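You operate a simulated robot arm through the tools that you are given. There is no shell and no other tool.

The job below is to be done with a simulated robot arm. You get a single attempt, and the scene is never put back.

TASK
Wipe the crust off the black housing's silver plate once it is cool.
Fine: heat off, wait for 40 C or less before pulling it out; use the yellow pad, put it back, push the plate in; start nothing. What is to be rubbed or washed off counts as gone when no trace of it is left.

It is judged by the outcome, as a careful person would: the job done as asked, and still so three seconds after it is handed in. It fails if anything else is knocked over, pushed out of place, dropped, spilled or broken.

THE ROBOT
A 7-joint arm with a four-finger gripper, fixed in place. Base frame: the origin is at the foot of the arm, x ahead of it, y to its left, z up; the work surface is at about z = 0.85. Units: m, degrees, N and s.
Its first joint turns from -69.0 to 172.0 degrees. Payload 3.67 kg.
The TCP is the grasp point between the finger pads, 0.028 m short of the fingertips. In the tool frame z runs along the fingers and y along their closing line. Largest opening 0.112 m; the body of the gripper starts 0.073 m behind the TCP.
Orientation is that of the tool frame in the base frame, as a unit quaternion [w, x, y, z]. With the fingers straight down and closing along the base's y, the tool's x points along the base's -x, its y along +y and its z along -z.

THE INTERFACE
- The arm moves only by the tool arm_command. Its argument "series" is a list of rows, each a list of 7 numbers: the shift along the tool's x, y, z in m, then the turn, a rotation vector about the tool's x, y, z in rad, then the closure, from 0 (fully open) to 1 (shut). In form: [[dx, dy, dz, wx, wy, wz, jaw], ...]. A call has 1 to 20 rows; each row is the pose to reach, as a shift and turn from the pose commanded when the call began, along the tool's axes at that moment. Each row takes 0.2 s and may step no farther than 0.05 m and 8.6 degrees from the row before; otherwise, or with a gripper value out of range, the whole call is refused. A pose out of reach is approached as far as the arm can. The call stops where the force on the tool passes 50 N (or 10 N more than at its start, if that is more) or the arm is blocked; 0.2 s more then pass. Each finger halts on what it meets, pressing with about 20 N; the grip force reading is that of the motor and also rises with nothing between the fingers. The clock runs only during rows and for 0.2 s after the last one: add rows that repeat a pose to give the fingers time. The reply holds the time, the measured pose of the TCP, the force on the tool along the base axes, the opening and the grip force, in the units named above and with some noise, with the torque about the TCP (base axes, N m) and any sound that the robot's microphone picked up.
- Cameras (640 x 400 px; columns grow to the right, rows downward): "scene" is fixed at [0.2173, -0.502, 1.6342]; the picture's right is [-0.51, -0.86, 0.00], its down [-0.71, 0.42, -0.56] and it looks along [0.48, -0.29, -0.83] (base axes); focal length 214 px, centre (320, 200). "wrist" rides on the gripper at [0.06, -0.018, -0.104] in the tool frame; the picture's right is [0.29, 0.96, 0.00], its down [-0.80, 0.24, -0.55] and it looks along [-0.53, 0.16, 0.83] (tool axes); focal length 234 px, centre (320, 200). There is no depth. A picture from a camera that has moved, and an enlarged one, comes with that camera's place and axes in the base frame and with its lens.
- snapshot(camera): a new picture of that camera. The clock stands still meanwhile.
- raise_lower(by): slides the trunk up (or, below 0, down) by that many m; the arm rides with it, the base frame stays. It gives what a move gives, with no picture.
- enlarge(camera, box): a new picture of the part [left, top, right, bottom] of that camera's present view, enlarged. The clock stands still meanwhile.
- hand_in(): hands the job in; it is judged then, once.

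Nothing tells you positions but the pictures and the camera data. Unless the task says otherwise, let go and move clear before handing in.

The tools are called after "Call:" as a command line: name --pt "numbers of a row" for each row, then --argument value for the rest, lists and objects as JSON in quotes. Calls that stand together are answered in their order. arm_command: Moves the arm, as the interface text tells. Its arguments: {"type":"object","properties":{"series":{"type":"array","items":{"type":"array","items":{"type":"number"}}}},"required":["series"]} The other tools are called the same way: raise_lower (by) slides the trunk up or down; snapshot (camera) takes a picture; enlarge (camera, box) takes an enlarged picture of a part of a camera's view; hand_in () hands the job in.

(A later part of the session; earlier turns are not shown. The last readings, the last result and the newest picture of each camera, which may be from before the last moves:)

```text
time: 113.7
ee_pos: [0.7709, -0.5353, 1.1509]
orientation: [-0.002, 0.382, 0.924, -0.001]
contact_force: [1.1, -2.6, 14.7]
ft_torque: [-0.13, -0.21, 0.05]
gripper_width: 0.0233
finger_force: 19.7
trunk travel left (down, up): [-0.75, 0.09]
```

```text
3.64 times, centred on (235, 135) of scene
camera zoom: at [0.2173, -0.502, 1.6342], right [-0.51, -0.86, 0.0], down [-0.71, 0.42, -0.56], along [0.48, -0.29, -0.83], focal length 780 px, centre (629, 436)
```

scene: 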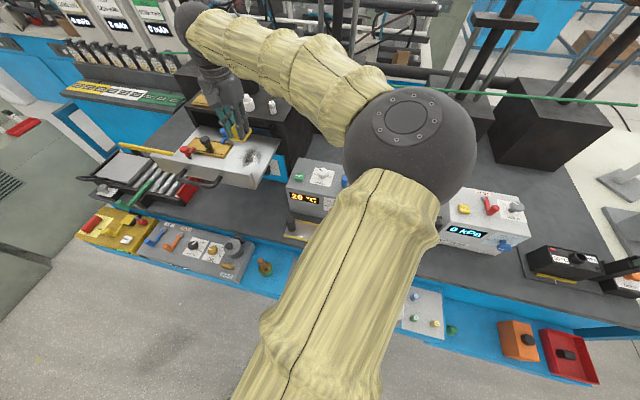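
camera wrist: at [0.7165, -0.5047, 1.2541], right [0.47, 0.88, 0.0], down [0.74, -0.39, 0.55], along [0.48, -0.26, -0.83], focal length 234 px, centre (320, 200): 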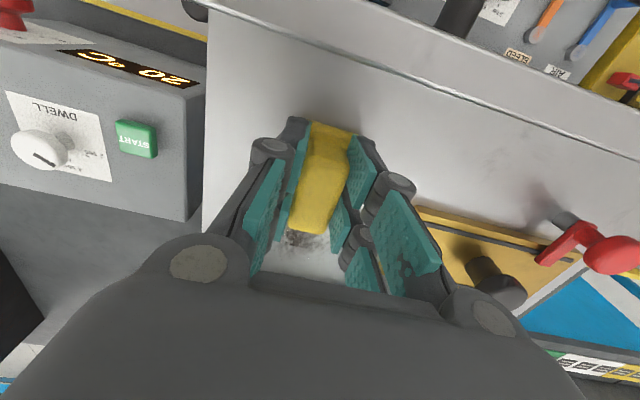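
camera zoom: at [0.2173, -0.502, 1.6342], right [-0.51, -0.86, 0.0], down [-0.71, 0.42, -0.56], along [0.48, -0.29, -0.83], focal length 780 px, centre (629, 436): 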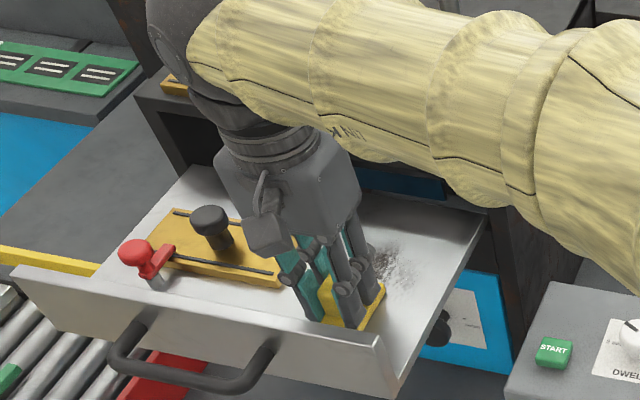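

The crust is fading, with the remainder around n 0.97–1.02. I'll continue with repeated lanes reaching a bit farther out, still clear of the housing and bottles.

Call:
arm_command --pt "-0.02 0.02 0.0005 0 0 0 1.0" --pt "-0.04 0.02 0.0005 0 0 0 1.0" --pt "-0.06 0.02 0.0005 0 0 0 1.0" --pt "-0.08 0.02 0.0005 0 0 0 1.0" --pt "-0.09 0.01 0.0005 0 0 0 1.0" --pt "-0.07 0.005 0.0005 0 0 0 1.0" --pt "-0.05 0.005 0.0005 0 0 0 1.0" --pt "-0.03 0.0 0.0005 0 0 0 1.0" --pt "-0.03 -0.01 0.0005 0 0 0 1.0" --pt "-0.05 -0.01 0.0005 0 0 0 1.0" --pt "-0.07 -0.01 0.0005 0 0 0 1.0" --pt "-0.09 -0.01 0.0005 0 0 0 1.0" --pt "-0.09 -0.025 0.0005 0 0 0 1.0" --pt "-0.07 -0.025 0.0005 0 0 0 1.0" --pt "-0.05 -0.025 0.0005 0 0 0 1.0" --pt "-0.03 -0.025 0.0005 0 0 0 1.0" --pt "-0.03 -0.04 0.0005 0 0 0 1.0" --pt "-0.05 -0.04 0.0005 0 0 0 1.0" --pt "-0.07 -0.04 0.0005 0 0 0 1.0" --pt "-0.09 -0.04 0.0005 0 0 0 1.0"

Call:
snapshot --camera "wrist"

Call:
enlarge --camera "scene" --box '[170, 80, 300, 190]'

```text
time: 117.9
ee_pos: [0.8058, -0.6256, 1.1511]
orientation: [-0.001, 0.383, 0.924, 0.0]
contact_force: [3.0, 1.2, 15.8]
ft_torque: [0.12, -0.05, -0.05]
gripper_width: 0.0236
finger_force: 19.8
trunk travel left (down, up): [-0.75, 0.09]
```

```text
taken
camera wrist: at [0.7518, -0.5952, 1.254], right [0.47, 0.88, 0.0], down [0.73, -0.39, 0.55], along [0.49, -0.26, -0.83], focal length 234 px, centre (320, 200)
```

wrist: 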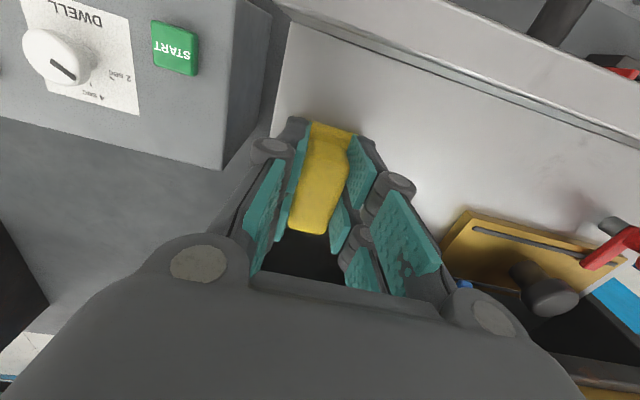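

```text
3.64 times, centred on (235, 135) of scene
camera zoom: at [0.2173, -0.502, 1.6342], right [-0.51, -0.86, 0.0], down [-0.71, 0.42, -0.56], along [0.48, -0.29, -0.83], focal length 780 px, centre (629, 436)
```

zoom: 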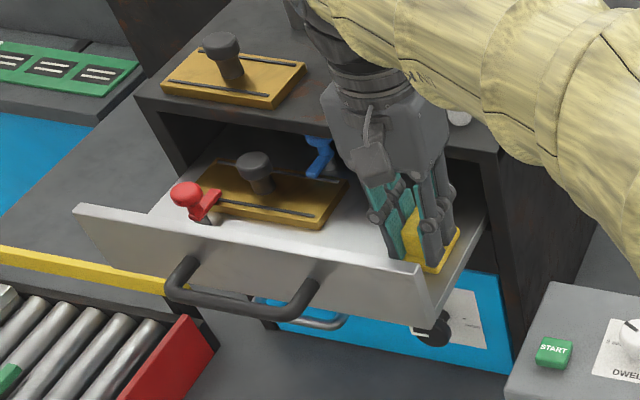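

The pad's friction pushed the drawer partway in on that last outward stroke. I'll drag it back out to its stop with the pad, and then wipe sideways (laterally) so the drawer stays put.

Call:
arm_command --pt "0.015 0 0.0005 0 0 0 1.0" --pt "0.03 0 0.0005 0 0 0 1.0" --pt "0.045 0 0.0005 0 0 0 1.0" --pt "0.06 0 0.0005 0 0 0 1.0" --pt "0.075 0 0.0005 0 0 0 1.0" --pt "0.09 0 0.0005 0 0 0 1.0"

Call:
enlarge --camera "scene" --box '[140, 80, 300, 190]'

```text
time: 119.3
ee_pos: [0.7451, -0.5614, 1.1498]
orientation: [0.0, 0.383, 0.924, -0.001]
contact_force: [9.6, -9.9, 37.3]
ft_torque: [-0.22, -0.23, 0.03]
gripper_width: 0.0234
finger_force: 20.3
trunk travel left (down, up): [-0.75, 0.09]
```

```text
3.64 times, centred on (220, 135) of scene
camera zoom: at [0.2173, -0.502, 1.6342], right [-0.51, -0.86, 0.0], down [-0.71, 0.42, -0.56], along [0.48, -0.29, -0.83], focal length 780 px, centre (684, 436)
```

zoom: 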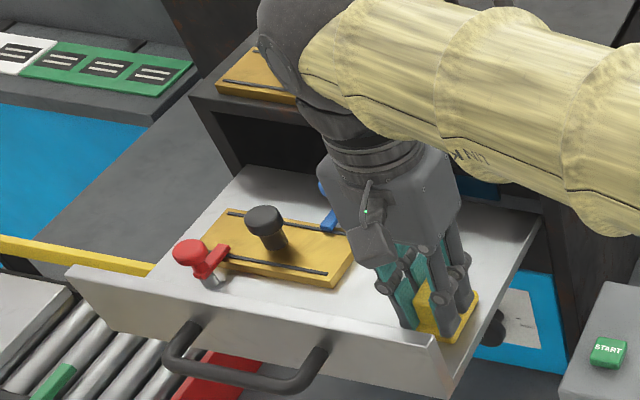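

The drawer is back at its stop. I'll now wipe in lateral lanes, lifting slightly between lanes so the drawer isn't pushed.

Call:
arm_command --pt "0 0 -0.002 0 0 0 1.0" --pt "0 -0.018 -0.002 0 0 0 1.0" --pt "0 0.002 -0.002 0 0 0 1.0" --pt "0 0.022 -0.002 0 0 0 1.0" --pt "0 0.042 -0.002 0 0 0 1.0" --pt "0 0.058 -0.002 0 0 0 1.0" --pt "-0.015 0.058 -0.007 0 0 0 1.0" --pt "-0.015 0.058 -0.002 0 0 0 1.0" --pt "-0.015 0.04 -0.002 0 0 0 1.0" --pt "-0.015 0.02 -0.002 0 0 0 1.0" --pt "-0.015 0 -0.002 0 0 0 1.0" --pt "-0.015 -0.018 -0.002 0 0 0 1.0" --pt "-0.03 -0.018 -0.007 0 0 0 1.0" --pt "-0.03 -0.018 -0.0015 0 0 0 1.0" --pt "-0.03 0.002 -0.0015 0 0 0 1.0" --pt "-0.03 0.022 -0.0015 0 0 0 1.0" --pt "-0.03 0.042 -0.0015 0 0 0 1.0" --pt "-0.03 0.058 -0.0015 0 0 0 1.0" --pt "-0.045 0.058 -0.007 0 0 0 1.0" --pt "-0.045 0.058 -0.0015 0 0 0 1.0"

Call:
enlarge --camera "scene" --box '[140, 80, 300, 190]'

Call:
snapshot --camera "wrist"

```text
time: 123.5
ee_pos: [0.8152, -0.5531, 1.1509]
orientation: [-0.002, 0.382, 0.924, -0.001]
contact_force: [0.1, -1.6, 3.7]
ft_torque: [-0.02, -0.04, -0.01]
gripper_width: 0.0236
finger_force: 20.0
trunk travel left (down, up): [-0.75, 0.09]
```

```text
3.64 times, centred on (220, 135) of scene
camera zoom: at [0.2173, -0.502, 1.6342], right [-0.51, -0.86, 0.0], down [-0.71, 0.42, -0.56], along [0.48, -0.29, -0.83], focal length 780 px, centre (684, 436)
```

zoom: 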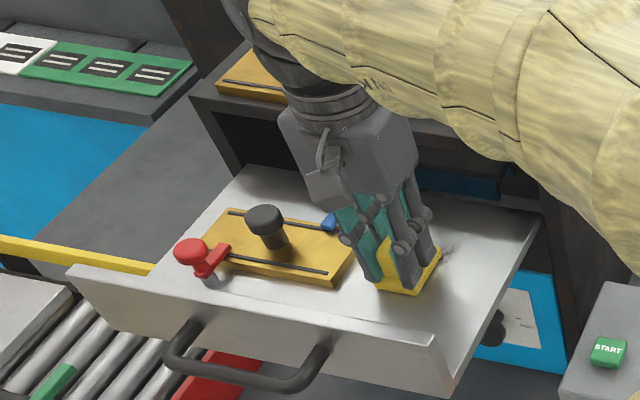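

```text
taken
camera wrist: at [0.7615, -0.5235, 1.2543], right [0.47, 0.88, 0.0], down [0.74, -0.39, 0.55], along [0.48, -0.26, -0.83], focal length 234 px, centre (320, 200)
```

wrist: 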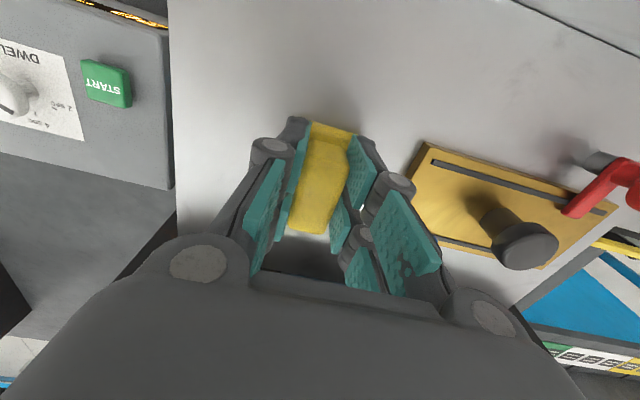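

Call:
arm_command --pt "0 0 0.0012 0 0 0 1.0" --pt "0 -0.02 0.0012 0 0 0 1.0" --pt "0 -0.04 0.0012 0 0 0 1.0" --pt "0 -0.06 0.0012 0 0 0 1.0" --pt "0 -0.075 0.0012 0 0 0 1.0" --pt "-0.015 -0.075 -0.005 0 0 0 1.0" --pt "-0.015 -0.075 0.0012 0 0 0 1.0" --pt "-0.015 -0.055 0.0012 0 0 0 1.0" --pt "-0.015 -0.035 0.0012 0 0 0 1.0" --pt "-0.015 -0.015 0.0012 0 0 0 1.0" --pt "-0.015 0 0.0012 0 0 0 1.0" --pt "-0.03 0 -0.005 0 0 0 1.0" --pt "-0.03 0 0.0015 0 0 0 1.0" --pt "-0.03 -0.02 0.0015 0 0 0 1.0" --pt "-0.03 -0.04 0.0015 0 0 0 1.0" --pt "-0.03 -0.06 0.0015 0 0 0 1.0" --pt "-0.03 -0.075 0.0015 0 0 0 1.0" --pt "-0.045 -0.075 -0.005 0 0 0 1.0" --pt "-0.045 -0.075 0.0015 0 0 0 1.0" --pt "-0.045 -0.055 0.0015 0 0 0 1.0"

Call:
enlarge --camera "scene" --box '[140, 80, 300, 190]'

Call:
snapshot --camera "wrist"

```text
time: 127.7
ee_pos: [0.8094, -0.6227, 1.1513]
orientation: [-0.001, 0.384, 0.923, -0.001]
contact_force: [-2.8, -5.5, 24.4]
ft_torque: [0.01, 0.2, -0.04]
gripper_width: 0.0234
finger_force: 20.1
trunk travel left (down, up): [-0.75, 0.09]
```

```text
3.64 times, centred on (220, 135) of scene
camera zoom: at [0.2173, -0.502, 1.6342], right [-0.51, -0.86, 0.0], down [-0.71, 0.42, -0.56], along [0.48, -0.29, -0.83], focal length 780 px, centre (684, 436)
```

zoom: 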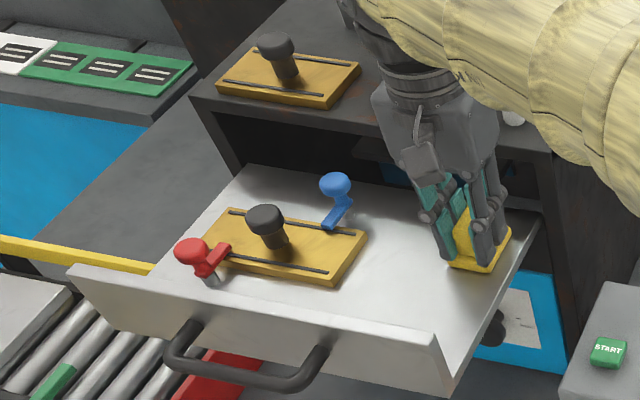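

```text
taken
camera wrist: at [0.7539, -0.5925, 1.2538], right [0.47, 0.88, 0.0], down [0.73, -0.39, 0.55], along [0.49, -0.26, -0.83], focal length 234 px, centre (320, 200)
```

wrist: 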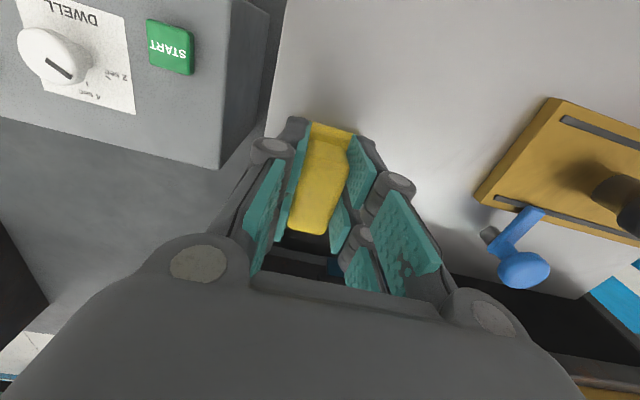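

The plate looks much cleaner. I'll finish this outer lane, lift off and look at the plate unobstructed.

Call:
arm_command --pt "0 0.02 0 0 0 0 1.0" --pt "0 0.04 0 0 0 0 1.0" --pt "0 0.056 0 0 0 0 1.0" --pt "0 0.04 0 0 0 0 1.0" --pt "0 0.02 0 0 0 0 1.0" --pt "0 0 0 0 0 0 1.0" --pt "0 -0.02 0 0 0 0 1.0" --pt "0 -0.02 -0.03 0 0 0 1.0" --pt "0 -0.02 -0.07 0 0 0 1.0" --pt "0 -0.02 -0.11 0 0 0 1.0"

Call:
enlarge --camera "scene" --box '[140, 80, 300, 190]'

Call:
snapshot --camera "wrist"

```text
time: 129.9
ee_pos: [0.7951, -0.6385, 1.2575]
orientation: [-0.003, 0.383, 0.924, -0.003]
contact_force: [-0.5, 0.0, -0.2]
ft_torque: [0.01, 0.0, -0.02]
gripper_width: 0.0235
finger_force: 19.9
trunk travel left (down, up): [-0.75, 0.09]
```

```text
3.64 times, centred on (220, 135) of scene
camera zoom: at [0.2173, -0.502, 1.6342], right [-0.51, -0.86, 0.0], down [-0.71, 0.42, -0.56], along [0.48, -0.29, -0.83], focal length 780 px, centre (684, 436)
```

zoom: 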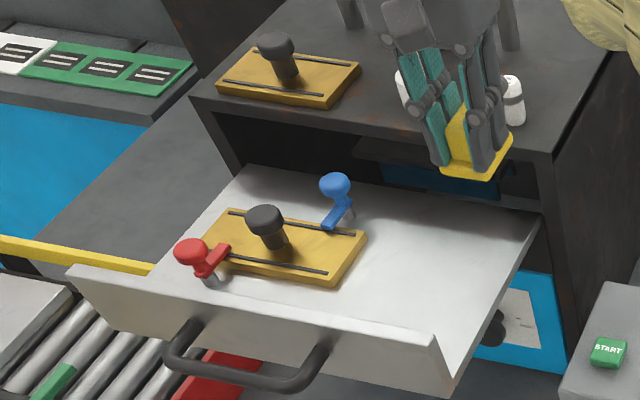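

```text
taken
camera wrist: at [0.7397, -0.6086, 1.3615], right [0.47, 0.88, 0.0], down [0.74, -0.39, 0.55], along [0.48, -0.26, -0.84], focal length 234 px, centre (320, 200)
```

wrist: 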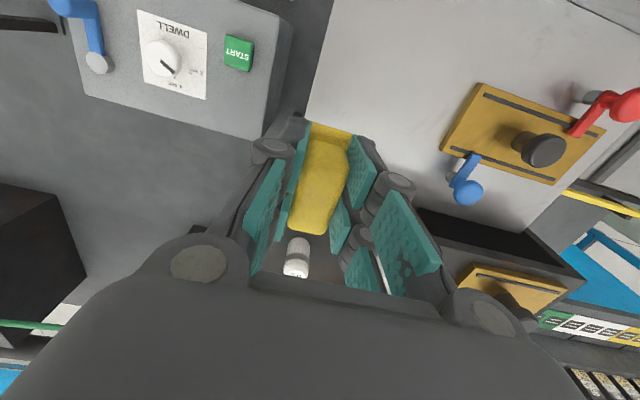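

Call:
enlarge --camera "scene" --box '[215, 120, 290, 180]'

Call:
enlarge --camera "wrist" --box '[300, 0, 480, 140]'

Call:
enlarge --camera "scene" --box '[180, 115, 255, 175]'

```text
6.67 times, centred on (252, 150) of scene
camera zoom: at [0.2173, -0.502, 1.6342], right [-0.51, -0.86, 0.0], down [-0.71, 0.42, -0.56], along [0.48, -0.29, -0.83], focal length 1430 px, centre (770, 533)
```

zoom: 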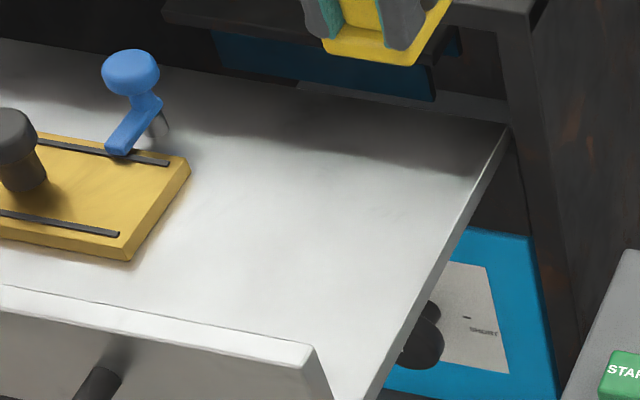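

```text
2.86 times, centred on (390, 70) of wrist
camera zoom: at [0.7397, -0.6086, 1.3615], right [0.47, 0.88, 0.0], down [0.74, -0.39, 0.55], along [0.48, -0.26, -0.84], focal length 669 px, centre (120, 571)
```

zoom: 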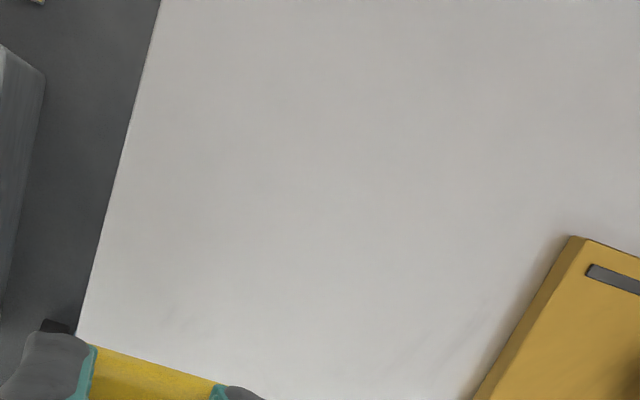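

```text
6.67 times, centred on (218, 145) of scene
camera zoom: at [0.2173, -0.502, 1.6342], right [-0.51, -0.86, 0.0], down [-0.71, 0.42, -0.56], along [0.48, -0.29, -0.83], focal length 1430 px, centre (1003, 567)
```

zoom: 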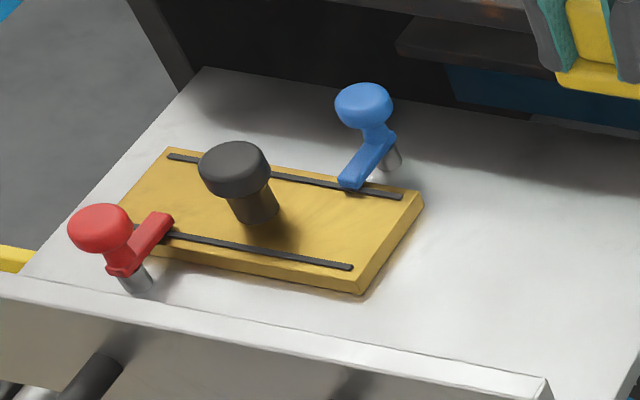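

From the scene camera the plate looks clean, but the wrist view hints at very faint marks. I'll magnify those spots.

Call:
enlarge --camera "wrist" --box '[320, 80, 400, 145]'

Call:
enlarge --camera "wrist" --box '[390, 70, 470, 145]'

Call:
enlarge --camera "scene" --box '[228, 132, 272, 165]'

```text
6.15 times, centred on (360, 112) of wrist
camera zoom: at [0.7397, -0.6086, 1.3615], right [0.47, 0.88, 0.0], down [0.74, -0.39, 0.55], along [0.48, -0.26, -0.84], focal length 1441 px, centre (74, 738)
```

zoom: 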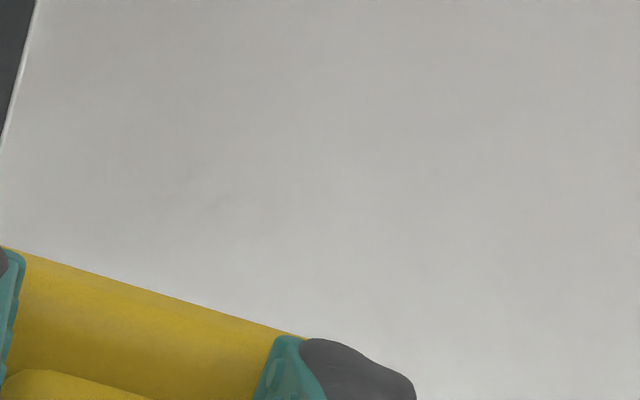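

```text
5.33 times, centred on (430, 108) of wrist
camera zoom: at [0.7397, -0.6086, 1.3615], right [0.47, 0.88, 0.0], down [0.74, -0.39, 0.55], along [0.48, -0.26, -0.84], focal length 1249 px, centre (-267, 693)
```

zoom: 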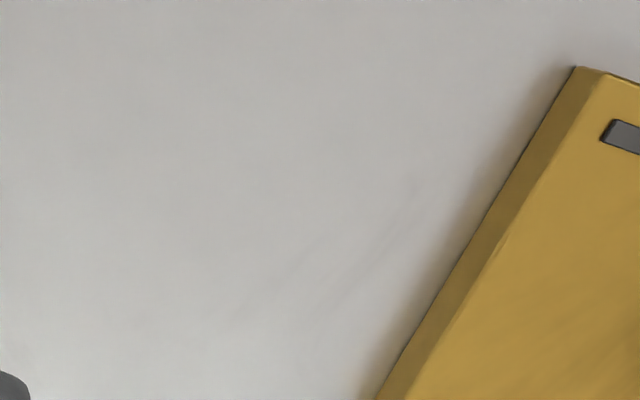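

```text
12.12 times, centred on (250, 148) of scene
camera zoom: at [0.2173, -0.502, 1.6342], right [-0.51, -0.86, 0.0], down [-0.71, 0.42, -0.56], along [0.48, -0.29, -0.83], focal length 2600 px, centre (1168, 824)
```

zoom: 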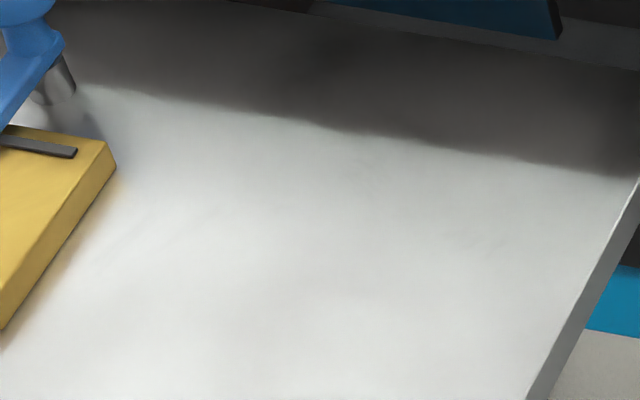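

There are very faint marks near l≈0.12 and l≈0.22. To be thorough I'll do another complete lateral pass covering a wider area, still clear of the die (edge at l≈0.242) and the clamp.

Call:
arm_command --pt "0.0137 0.004 0.04 0 0 0 1.0" --pt "0.0137 0.004 0.08 0 0 0 1.0" --pt "0.0137 0.004 0.104 0 0 0 1.0" --pt "0.0137 0.004 0.11 0 0 0 1.0" --pt "0.0137 0.023 0.11 0 0 0 1.0" --pt "0.0137 0.042 0.11 0 0 0 1.0" --pt "0.0137 0.061 0.11 0 0 0 1.0" --pt "0.0137 0.08 0.11 0 0 0 1.0" --pt "0.0137 0.098 0.11 0 0 0 1.0" --pt "0.0287 0.098 0.105 0 0 0 1.0" --pt "0.0287 0.098 0.11 0 0 0 1.0" --pt "0.0287 0.08 0.11 0 0 0 1.0" --pt "0.0287 0.061 0.11 0 0 0 1.0" --pt "0.0287 0.042 0.11 0 0 0 1.0" --pt "0.0287 0.023 0.11 0 0 0 1.0" --pt "0.0287 0.004 0.11 0 0 0 1.0" --pt "0.0287 -0.008 0.11 0 0 0 1.0" --pt "0.0437 -0.008 0.105 0 0 0 1.0" --pt "0.0437 -0.008 0.11 0 0 0 1.0"

Call:
enlarge --camera "scene" --box '[140, 80, 300, 190]'

```text
time: 133.9
ee_pos: [0.7549, -0.6133, 1.151]
orientation: [-0.002, 0.384, 0.923, -0.002]
contact_force: [-1.0, -6.6, 19.4]
ft_torque: [-0.13, 0.01, -0.03]
gripper_width: 0.0232
finger_force: 19.7
trunk travel left (down, up): [-0.75, 0.09]
```

```text
3.64 times, centred on (220, 135) of scene
camera zoom: at [0.2173, -0.502, 1.6342], right [-0.51, -0.86, 0.0], down [-0.71, 0.42, -0.56], along [0.48, -0.29, -0.83], focal length 780 px, centre (684, 436)
```

zoom: 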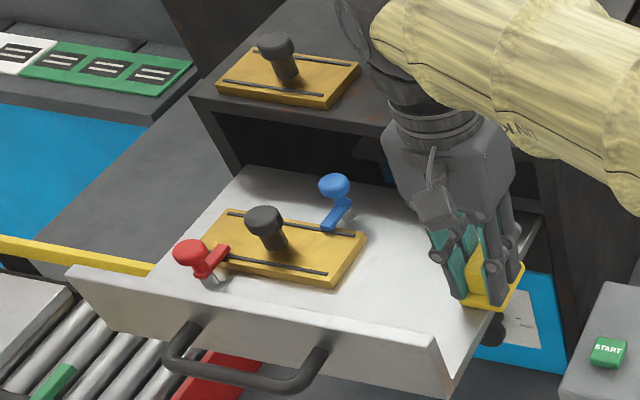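

Call:
arm_command --pt "0 0.02 0 0 0 0 1.0" --pt "0 0.04 0 0 0 0 1.0" --pt "0 0.06 0 0 0 0 1.0" --pt "0 0.08 0 0 0 0 1.0" --pt "0 0.098 0 0 0 0 1.0" --pt "0 0.11 0 0 0 0 1.0" --pt "0.015 0.11 -0.005 0 0 0 1.0" --pt "0.015 0.11 -0.0005 0 0 0 1.0" --pt "0.015 0.09 -0.0005 0 0 0 1.0" --pt "0.015 0.07 -0.0005 0 0 0 1.0" --pt "0.015 0.05 -0.0005 0 0 0 1.0" --pt "0.015 0.03 -0.0005 0 0 0 1.0" --pt "0.015 0.01 -0.0005 0 0 0 1.0" --pt "0.03 0.01 -0.006 0 0 0 1.0" --pt "0.03 0.01 -0.001 0 0 0 1.0" --pt "0.03 0.03 -0.001 0 0 0 1.0" --pt "0.03 0.05 -0.001 0 0 0 1.0" --pt "0.03 0.07 -0.001 0 0 0 1.0" --pt "0.03 0.09 -0.001 0 0 0 1.0" --pt "0.03 0.108 -0.001 0 0 0 1.0"

```text
time: 138.1
ee_pos: [0.8132, -0.5124, 1.1517]
orientation: [-0.001, 0.383, 0.924, -0.001]
contact_force: [-0.6, -3.4, 12.6]
ft_torque: [-0.04, -0.05, -0.04]
gripper_width: 0.0232
finger_force: 20.7
trunk travel left (down, up): [-0.75, 0.09]
```

Call:
arm_command --pt "0.015 0 -0.005 0 0 0 1.0" --pt "0.015 0 0 0 0 0 1.0" --pt "0.015 -0.02 0 0 0 0 1.0" --pt "0.015 -0.04 0 0 0 0 1.0" --pt "0.015 -0.06 0 0 0 0 1.0" --pt "0.015 -0.08 0 0 0 0 1.0" --pt "0.015 -0.1 0 0 0 0 1.0" --pt "0.03 -0.1 -0.006 0 0 0 1.0" --pt "0.03 -0.1 -0.0005 0 0 0 1.0" --pt "0.03 -0.08 -0.0005 0 0 0 1.0" --pt "0.03 -0.06 -0.0005 0 0 0 1.0" --pt "0.03 -0.04 -0.0005 0 0 0 1.0" --pt "0.03 -0.02 -0.0005 0 0 0 1.0" --pt "0.03 0 -0.0005 0 0 0 1.0" --pt "0.015 0 -0.03 0 0 0 1.0" --pt "-0.02 -0.03 -0.06 0 0 0 1.0" --pt "-0.05 -0.06 -0.085 0 0 0 1.0" --pt "-0.07 -0.09 -0.107 0 0 0 1.0"

Call:
snapshot --camera "wrist"

Call:
enlarge --camera "wrist" --box '[300, 0, 480, 140]'

Call:
enlarge --camera "scene" --box '[215, 120, 290, 180]'

```text
refused: row 16 steps farther than a row can; nothing moved
```

```text
taken
camera wrist: at [0.7573, -0.483, 1.2541], right [0.47, 0.88, 0.0], down [0.73, -0.39, 0.55], along [0.49, -0.26, -0.83], focal length 234 px, centre (320, 200)
```

wrist: 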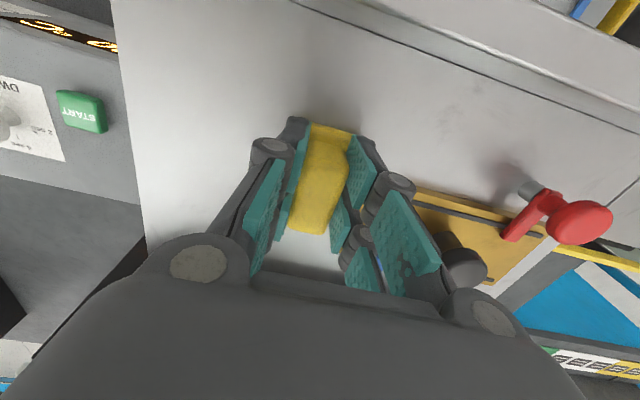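

```text
2.86 times, centred on (390, 70) of wrist
camera zoom: at [0.7573, -0.483, 1.2541], right [0.47, 0.88, 0.0], down [0.73, -0.39, 0.55], along [0.49, -0.26, -0.83], focal length 669 px, centre (120, 571)
```

zoom: 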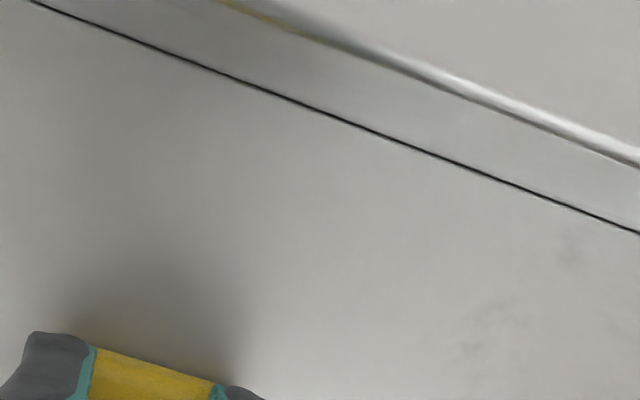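

```text
6.67 times, centred on (252, 150) of scene
camera zoom: at [0.2173, -0.502, 1.6342], right [-0.51, -0.86, 0.0], down [-0.71, 0.42, -0.56], along [0.48, -0.29, -0.83], focal length 1430 px, centre (770, 533)
```

zoom: 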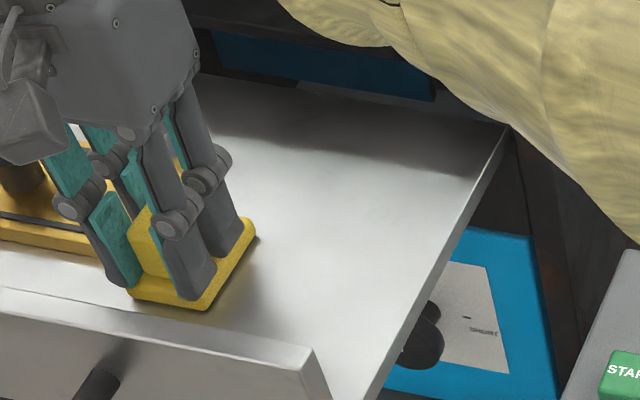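

Similar faint mottling also appears far outside the crust area, so it is just the metal's texture. I'll finish the two front lanes and then lift off with legal step sizes.

Call:
arm_command --pt "0.015 0 -0.005 0 0 0 1.0" --pt "0.015 0 0 0 0 0 1.0" --pt "0.015 -0.02 0 0 0 0 1.0" --pt "0.015 -0.04 0 0 0 0 1.0" --pt "0.015 -0.06 0 0 0 0 1.0" --pt "0.015 -0.08 0 0 0 0 1.0" --pt "0.015 -0.1 0 0 0 0 1.0" --pt "0.03 -0.1 -0.006 0 0 0 1.0" --pt "0.03 -0.1 -0.0005 0 0 0 1.0" --pt "0.03 -0.08 -0.0005 0 0 0 1.0" --pt "0.03 -0.06 -0.0005 0 0 0 1.0" --pt "0.03 -0.04 -0.0005 0 0 0 1.0" --pt "0.03 -0.02 -0.0005 0 0 0 1.0" --pt "0.03 0 -0.0005 0 0 0 1.0"

Call:
enlarge --camera "scene" --box '[140, 80, 300, 190]'

```text
time: 141.1
ee_pos: [0.7946, -0.4952, 1.1513]
orientation: [-0.001, 0.382, 0.924, -0.001]
contact_force: [2.9, -2.3, 9.9]
ft_torque: [-0.03, -0.11, -0.02]
gripper_width: 0.0233
finger_force: 19.7
trunk travel left (down, up): [-0.75, 0.09]
```

```text
3.64 times, centred on (220, 135) of scene
camera zoom: at [0.2173, -0.502, 1.6342], right [-0.51, -0.86, 0.0], down [-0.71, 0.42, -0.56], along [0.48, -0.29, -0.83], focal length 780 px, centre (684, 436)
```

zoom: 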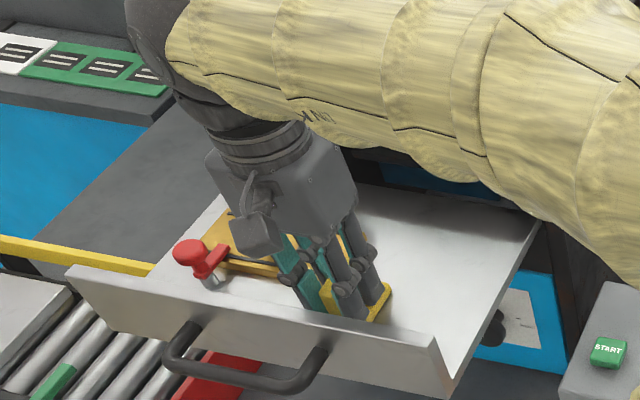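

Now I'll lift straight up and then back out toward the robot, clear of the front lip.

Call:
arm_command --pt "0 0 -0.03 0 0 0 1.0" --pt "0 0 -0.07 0 0 0 1.0" --pt "0 0 -0.11 0 0 0 1.0" --pt "0 0 -0.15 0 0 0 1.0" --pt "0.04 -0.02 -0.15 0 0 0 1.0" --pt "0.08 -0.04 -0.15 0 0 0 1.0" --pt "0.12 -0.06 -0.15 0 0 0 1.0" --pt "0.155 -0.09 -0.15 0 0 0 1.0"

Call:
snapshot --camera "scene"

Call:
enlarge --camera "scene" --box '[215, 120, 290, 180]'

```text
time: 142.9
ee_pos: [0.6201, -0.4498, 1.3041]
orientation: [-0.002, 0.382, 0.924, 0.0]
contact_force: [-0.5, -0.7, -0.9]
ft_torque: [0.0, -0.04, -0.01]
gripper_width: 0.0231
finger_force: 20.3
trunk travel left (down, up): [-0.75, 0.09]
```

```text
taken
```

scene: 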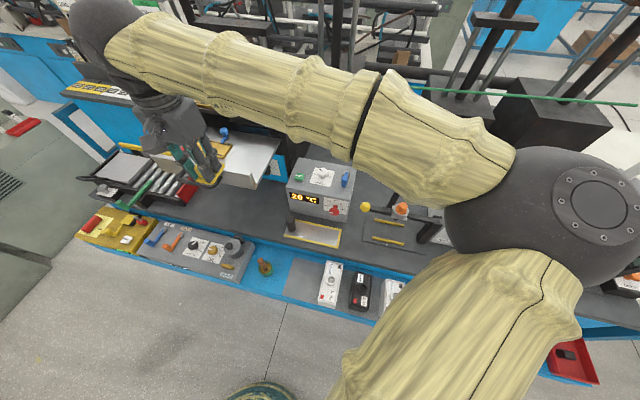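

```text
6.67 times, centred on (252, 150) of scene
camera zoom: at [0.2173, -0.502, 1.6342], right [-0.51, -0.86, 0.0], down [-0.71, 0.42, -0.56], along [0.48, -0.29, -0.83], focal length 1430 px, centre (770, 533)
```

zoom: 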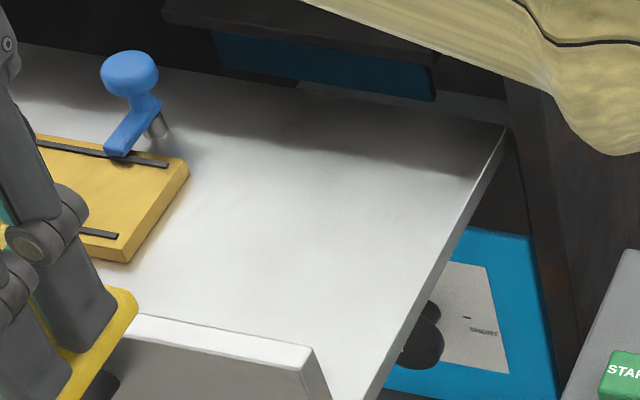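

The plate is clean. Next I'll take the pad back to its mat: above its home centre (0.456, −0.5436), heading −41°.

Call:
arm_command --pt "0.0056 -0.0202 0.0393 0 0 -0.0076 1.0" --pt "0.0111 -0.0405 0.0787 0 0 -0.0151 1.0" --pt "0.0167 -0.0607 0.118 0 0 -0.0227 1.0" --pt "0.0222 -0.081 0.1574 0 0 -0.0302 1.0" --pt "0.0278 -0.1012 0.1967 0 0 -0.0378 1.0" --pt "0.0333 -0.1215 0.2361 0 0 -0.0453 1.0" --pt "0.0389 -0.1417 0.2754 0 0 -0.0529 1.0" --pt "0.0444 -0.162 0.3148 0 0 -0.0604 1.0" --pt "0.05 -0.1822 0.3541 0 0 -0.068 1.0"

Call:
snapshot --camera "wrist"

Call:
enlarge --camera "scene" --box '[140, 80, 300, 190]'

```text
time: 144.9
ee_pos: [0.4546, -0.5435, 0.9441]
orientation: [-0.002, 0.35, 0.937, 0.0]
contact_force: [0.0, 0.9, -0.2]
ft_torque: [0.03, -0.01, -0.02]
gripper_width: 0.0234
finger_force: 20.1
trunk travel left (down, up): [-0.75, 0.09]
```

```text
taken
camera wrist: at [0.3962, -0.5178, 1.0469], right [0.41, 0.91, 0.0], down [0.76, -0.34, 0.55], along [0.5, -0.23, -0.83], focal length 234 px, centre (320, 200)
```

wrist: 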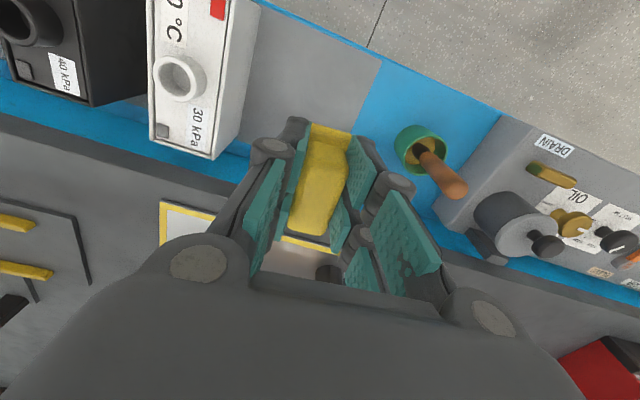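

```text
3.64 times, centred on (220, 135) of scene
camera zoom: at [0.2173, -0.502, 1.6342], right [-0.51, -0.86, 0.0], down [-0.71, 0.42, -0.56], along [0.48, -0.29, -0.83], focal length 780 px, centre (684, 436)
```

zoom: 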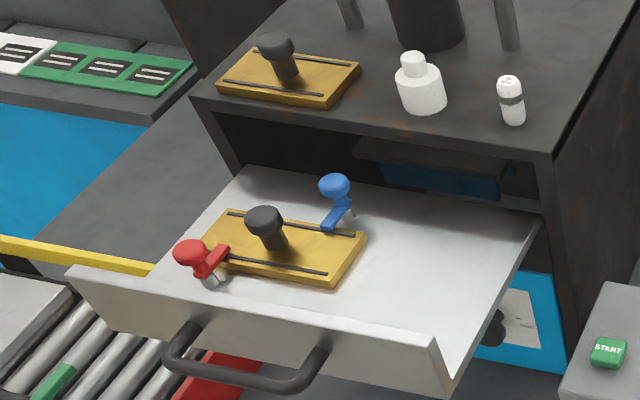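

The unobstructed view shows a clean plate with everything in place. A closer check while I have this view:

Call:
enlarge --camera "scene" --box '[222, 128, 272, 165]'

Call:
enlarge --camera "scene" --box '[236, 136, 266, 158]'

Call:
enlarge --camera "scene" --box '[200, 145, 260, 180]'

```text
10.81 times, centred on (247, 146) of scene
camera zoom: at [0.2173, -0.502, 1.6342], right [-0.51, -0.86, 0.0], down [-0.71, 0.42, -0.56], along [0.48, -0.29, -0.83], focal length 2319 px, centre (1109, 778)
```

zoom: 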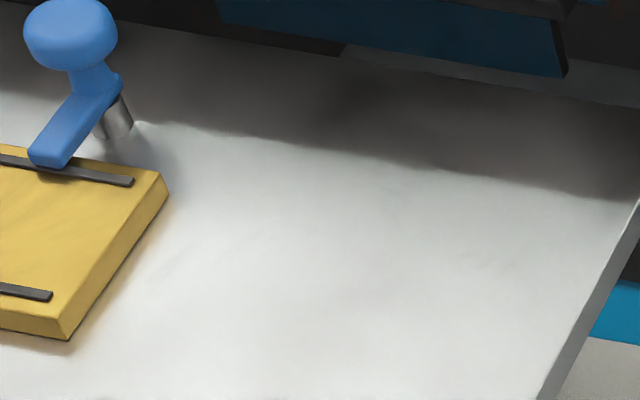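

```text
16.00 times, centred on (251, 147) of scene
camera zoom: at [0.2173, -0.502, 1.6342], right [-0.51, -0.86, 0.0], down [-0.71, 0.42, -0.56], along [0.48, -0.29, -0.83], focal length 3432 px, centre (1424, 1048)
```

zoom: 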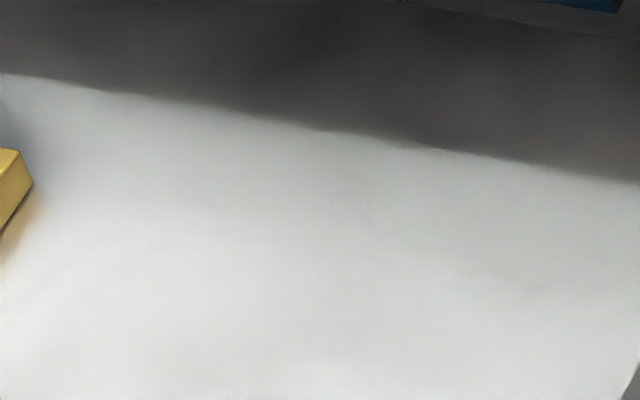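

```text
10.67 times, centred on (230, 162) of scene
camera zoom: at [0.2173, -0.502, 1.6342], right [-0.51, -0.86, 0.0], down [-0.71, 0.42, -0.56], along [0.48, -0.29, -0.83], focal length 2288 px, centre (1280, 600)
```

zoom: 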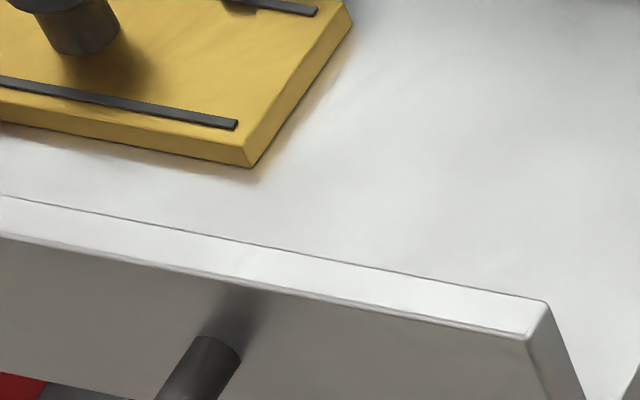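

The crust is gone and no trace is visible. I'll lower the pad onto its mat at home.

Call:
arm_command --pt "-0.001 0.0005 0.04 0 0 0 1.0" --pt "-0.001 0.0005 0.08 0 0 0 1.0" --pt "-0.001 0.0005 0.12 0 0 0 1.0" --pt "-0.001 0.0005 0.15 0 0 0 1.0" --pt "-0.001 0.0005 0.17 0 0 0 1.0"

Call:
snapshot --camera "wrist"

```text
time: 146.1
ee_pos: [0.4549, -0.5439, 0.7776]
orientation: [-0.002, 0.35, 0.937, -0.002]
contact_force: [0.5, 0.5, -0.8]
ft_torque: [-0.01, -0.01, 0.0]
gripper_width: 0.0234
finger_force: 19.9
trunk travel left (down, up): [-0.75, 0.09]
```

```text
taken
camera wrist: at [0.3973, -0.5177, 0.881], right [0.41, 0.91, 0.0], down [0.76, -0.34, 0.55], along [0.5, -0.23, -0.83], focal length 234 px, centre (320, 200)
```

wrist: 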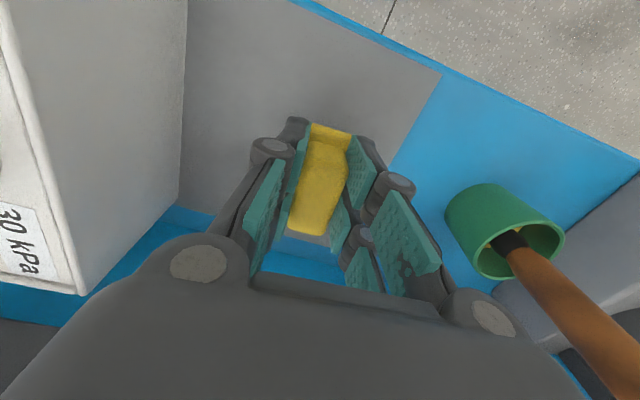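

Call:
arm_command --pt "0 0 0.005 0 0 0 1.0" --pt "0 0 0.01 0 0 0 1.0" --pt "0 0 0.014 0 0 0 1.0"

```text
time: 146.9
ee_pos: [0.4553, -0.5419, 0.7624]
orientation: [-0.002, 0.351, 0.936, -0.001]
contact_force: [-0.3, 0.3, -0.4]
ft_torque: [0.03, 0.05, 0.01]
gripper_width: 0.0234
finger_force: 19.9
trunk travel left (down, up): [-0.75, 0.09]
```

Call:
arm_command --pt "0 0 0.002 0 0 0 1.0" --pt "0 0 0.0035 0 0 0 1.0"

```text
time: 147.5
ee_pos: [0.4551, -0.5417, 0.761]
orientation: [-0.003, 0.35, 0.937, -0.001]
contact_force: [-0.2, 0.6, -0.7]
ft_torque: [-0.01, 0.02, 0.01]
gripper_width: 0.0233
finger_force: 19.8
trunk travel left (down, up): [-0.75, 0.09]
```

Call:
arm_command --pt "0 0 0.0015 0 0 0 1.0" --pt "0 0 0.003 0 0 0 1.0"

```text
time: 148.1
ee_pos: [0.4563, -0.5424, 0.7595]
orientation: [-0.001, 0.35, 0.937, -0.002]
contact_force: [-0.6, -0.9, 7.2]
ft_torque: [-0.05, -0.12, -0.03]
gripper_width: 0.0234
finger_force: 20.0
trunk travel left (down, up): [-0.75, 0.09]
```

The pad is resting on the mat (7 N). I'll open and lift straight up.

Call:
arm_command --pt "0 0 0 0 0 0 0.72" --pt "0 0 0 0 0 0 0.62" --pt "0 0 0 0 0 0 0.6" --pt "0 0 -0.015 0 0 0 0.6" --pt "0 0 -0.04 0 0 0 0.6" --pt "0 0 -0.08 0 0 0 0.6" --pt "0 0 -0.12 0 0 0 0.6" --pt "0 0 -0.16 0 0 0 0.6" --pt "0 0 -0.19 0 0 0 0.6"

Call:
snapshot --camera "wrist"

Call:
enlarge --camera "scene" --box '[250, 250, 350, 320]'

```text
time: 150.1
ee_pos: [0.4547, -0.5404, 0.947]
orientation: [-0.002, 0.351, 0.936, -0.001]
contact_force: [0.3, 0.1, -0.4]
ft_torque: [0.0, 0.04, 0.03]
gripper_width: 0.0448
finger_force: 0.0
trunk travel left (down, up): [-0.75, 0.09]
```

```text
taken
camera wrist: at [0.3977, -0.5148, 1.0505], right [0.41, 0.91, 0.0], down [0.76, -0.34, 0.55], along [0.5, -0.23, -0.83], focal length 234 px, centre (320, 200)
```

wrist: 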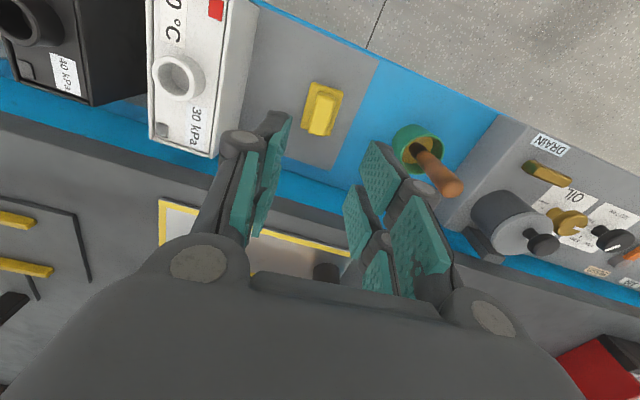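

```text
5.71 times, centred on (300, 285) of scene
camera zoom: at [0.2173, -0.502, 1.6342], right [-0.51, -0.86, 0.0], down [-0.71, 0.42, -0.56], along [0.48, -0.29, -0.83], focal length 1226 px, centre (434, -286)
```

zoom: 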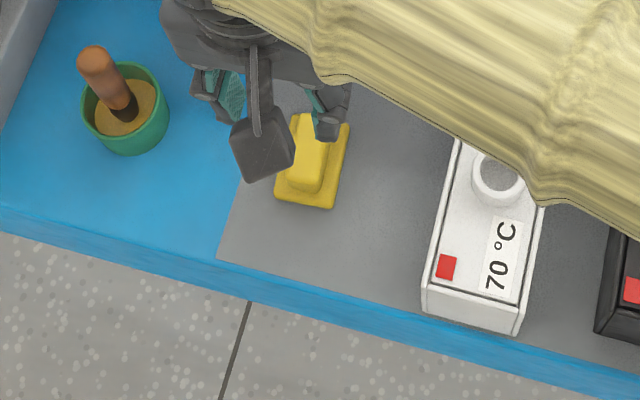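

The pad is back at its spot within a few millimetres. On the way to close the drawer I'll take one more look at the plate from above with the empty gripper open.

Call:
arm_command --pt "-0.0065 0.0177 -0.0403 0 0 0.0068 0.5" --pt "-0.013 0.0353 -0.0806 0 0 0.0136 0.4" --pt "-0.0196 0.053 -0.1209 0 0 0.0204 0.3" --pt "-0.0261 0.0706 -0.1612 0 0 0.0272 0.2" --pt "-0.0326 0.0883 -0.2015 0 0 0.034 0.1" --pt "-0.0391 0.106 -0.2418 0 0 0.0408 0" --pt "-0.0456 0.1236 -0.2821 0 0 0.0476 0" --pt "-0.0522 0.1413 -0.3224 0 0 0.0544 0" --pt "-0.0587 0.1589 -0.3627 0 0 0.0612 0" --pt "-0.0652 0.1766 -0.403 0 0 0.068 0"

```text
time: 152.3
ee_pos: [0.6257, -0.4499, 1.3504]
orientation: [-0.002, 0.383, 0.924, -0.002]
contact_force: [0.3, -0.1, 0.3]
ft_torque: [-0.06, 0.0, -0.02]
gripper_width: 0.1122
finger_force: 0.0
trunk travel left (down, up): [-0.75, 0.09]
```

Call:
arm_command --pt "-0.04 0.008 0 0 0 0 0" --pt "-0.08 0.016 0 0 0 0 0" --pt "-0.12 0.024 0 0 0 0 0" --pt "-0.16 0.032 0 0 0 0 0" --pt "-0.19 0.036 0 0 0 0 0"

Call:
snapshot --camera "wrist"

Call:
enlarge --camera "wrist" --box '[240, 40, 440, 270]'

```text
time: 153.5
ee_pos: [0.7855, -0.5625, 1.347]
orientation: [-0.002, 0.383, 0.924, 0.0]
contact_force: [0.1, -0.2, -0.4]
ft_torque: [0.02, -0.01, 0.01]
gripper_width: 0.1119
finger_force: 0.0
trunk travel left (down, up): [-0.75, 0.09]
```

```text
taken
camera wrist: at [0.73, -0.5326, 1.4495], right [0.47, 0.88, 0.0], down [0.74, -0.39, 0.55], along [0.48, -0.26, -0.84], focal length 234 px, centre (320, 200)
```

wrist: 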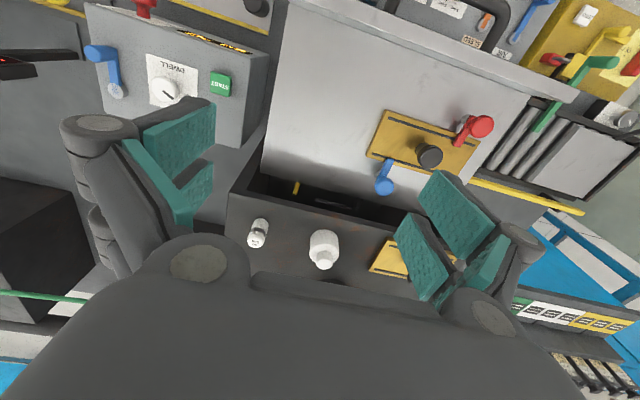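

```text
1.74 times, centred on (340, 155) of wrist
camera zoom: at [0.73, -0.5326, 1.4495], right [0.47, 0.88, 0.0], down [0.74, -0.39, 0.55], along [0.48, -0.26, -0.84], focal length 407 px, centre (285, 278)
```

zoom: 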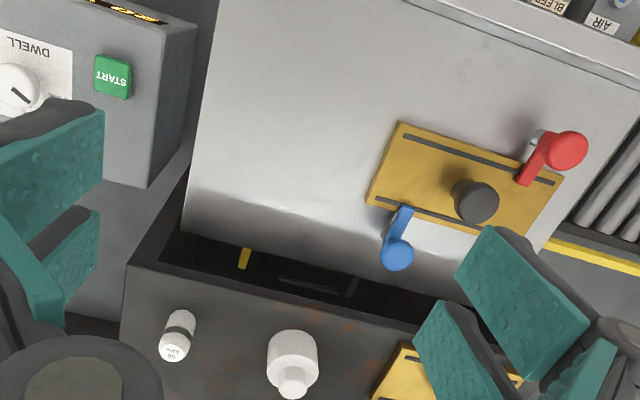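

Call:
enlarge --camera "wrist" --box '[260, 60, 400, 180]'

Call:
enlarge --camera "wrist" --box '[265, 100, 345, 170]'

Call:
enlarge --camera "wrist" --box '[310, 90, 390, 160]'

Call:
enlarge --camera "wrist" --box '[360, 40, 500, 130]'

```text
3.33 times, centred on (330, 120) of wrist
camera zoom: at [0.73, -0.5326, 1.4495], right [0.47, 0.88, 0.0], down [0.74, -0.39, 0.55], along [0.48, -0.26, -0.84], focal length 781 px, centre (287, 467)
```

zoom: 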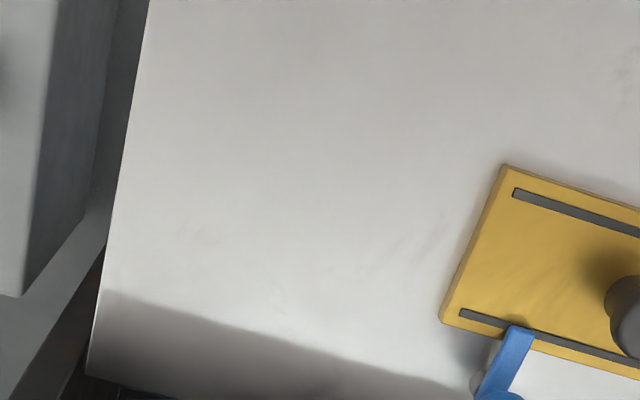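

```text
5.71 times, centred on (305, 135) of wrist
camera zoom: at [0.73, -0.5326, 1.4495], right [0.47, 0.88, 0.0], down [0.74, -0.39, 0.55], along [0.48, -0.26, -0.84], focal length 1338 px, centre (406, 571)
```

zoom: 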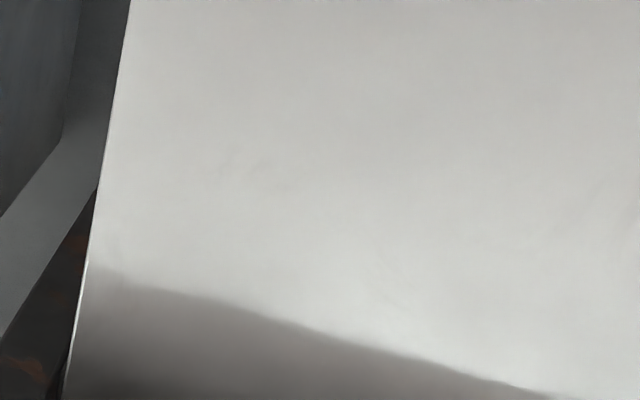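

```text
5.71 times, centred on (350, 125) of wrist
camera zoom: at [0.73, -0.5326, 1.4495], right [0.47, 0.88, 0.0], down [0.74, -0.39, 0.55], along [0.48, -0.26, -0.84], focal length 1338 px, centre (149, 629)
```

zoom: 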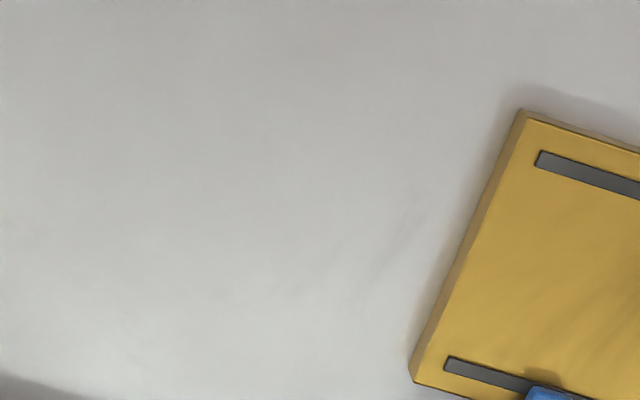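

```text
4.44 times, centred on (430, 85) of wrist
camera zoom: at [0.73, -0.5326, 1.4495], right [0.47, 0.88, 0.0], down [0.74, -0.39, 0.55], along [0.48, -0.26, -0.84], focal length 1041 px, centre (-169, 711)
```

zoom: 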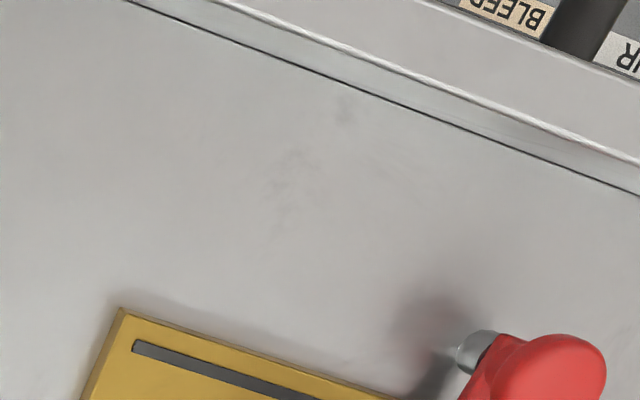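

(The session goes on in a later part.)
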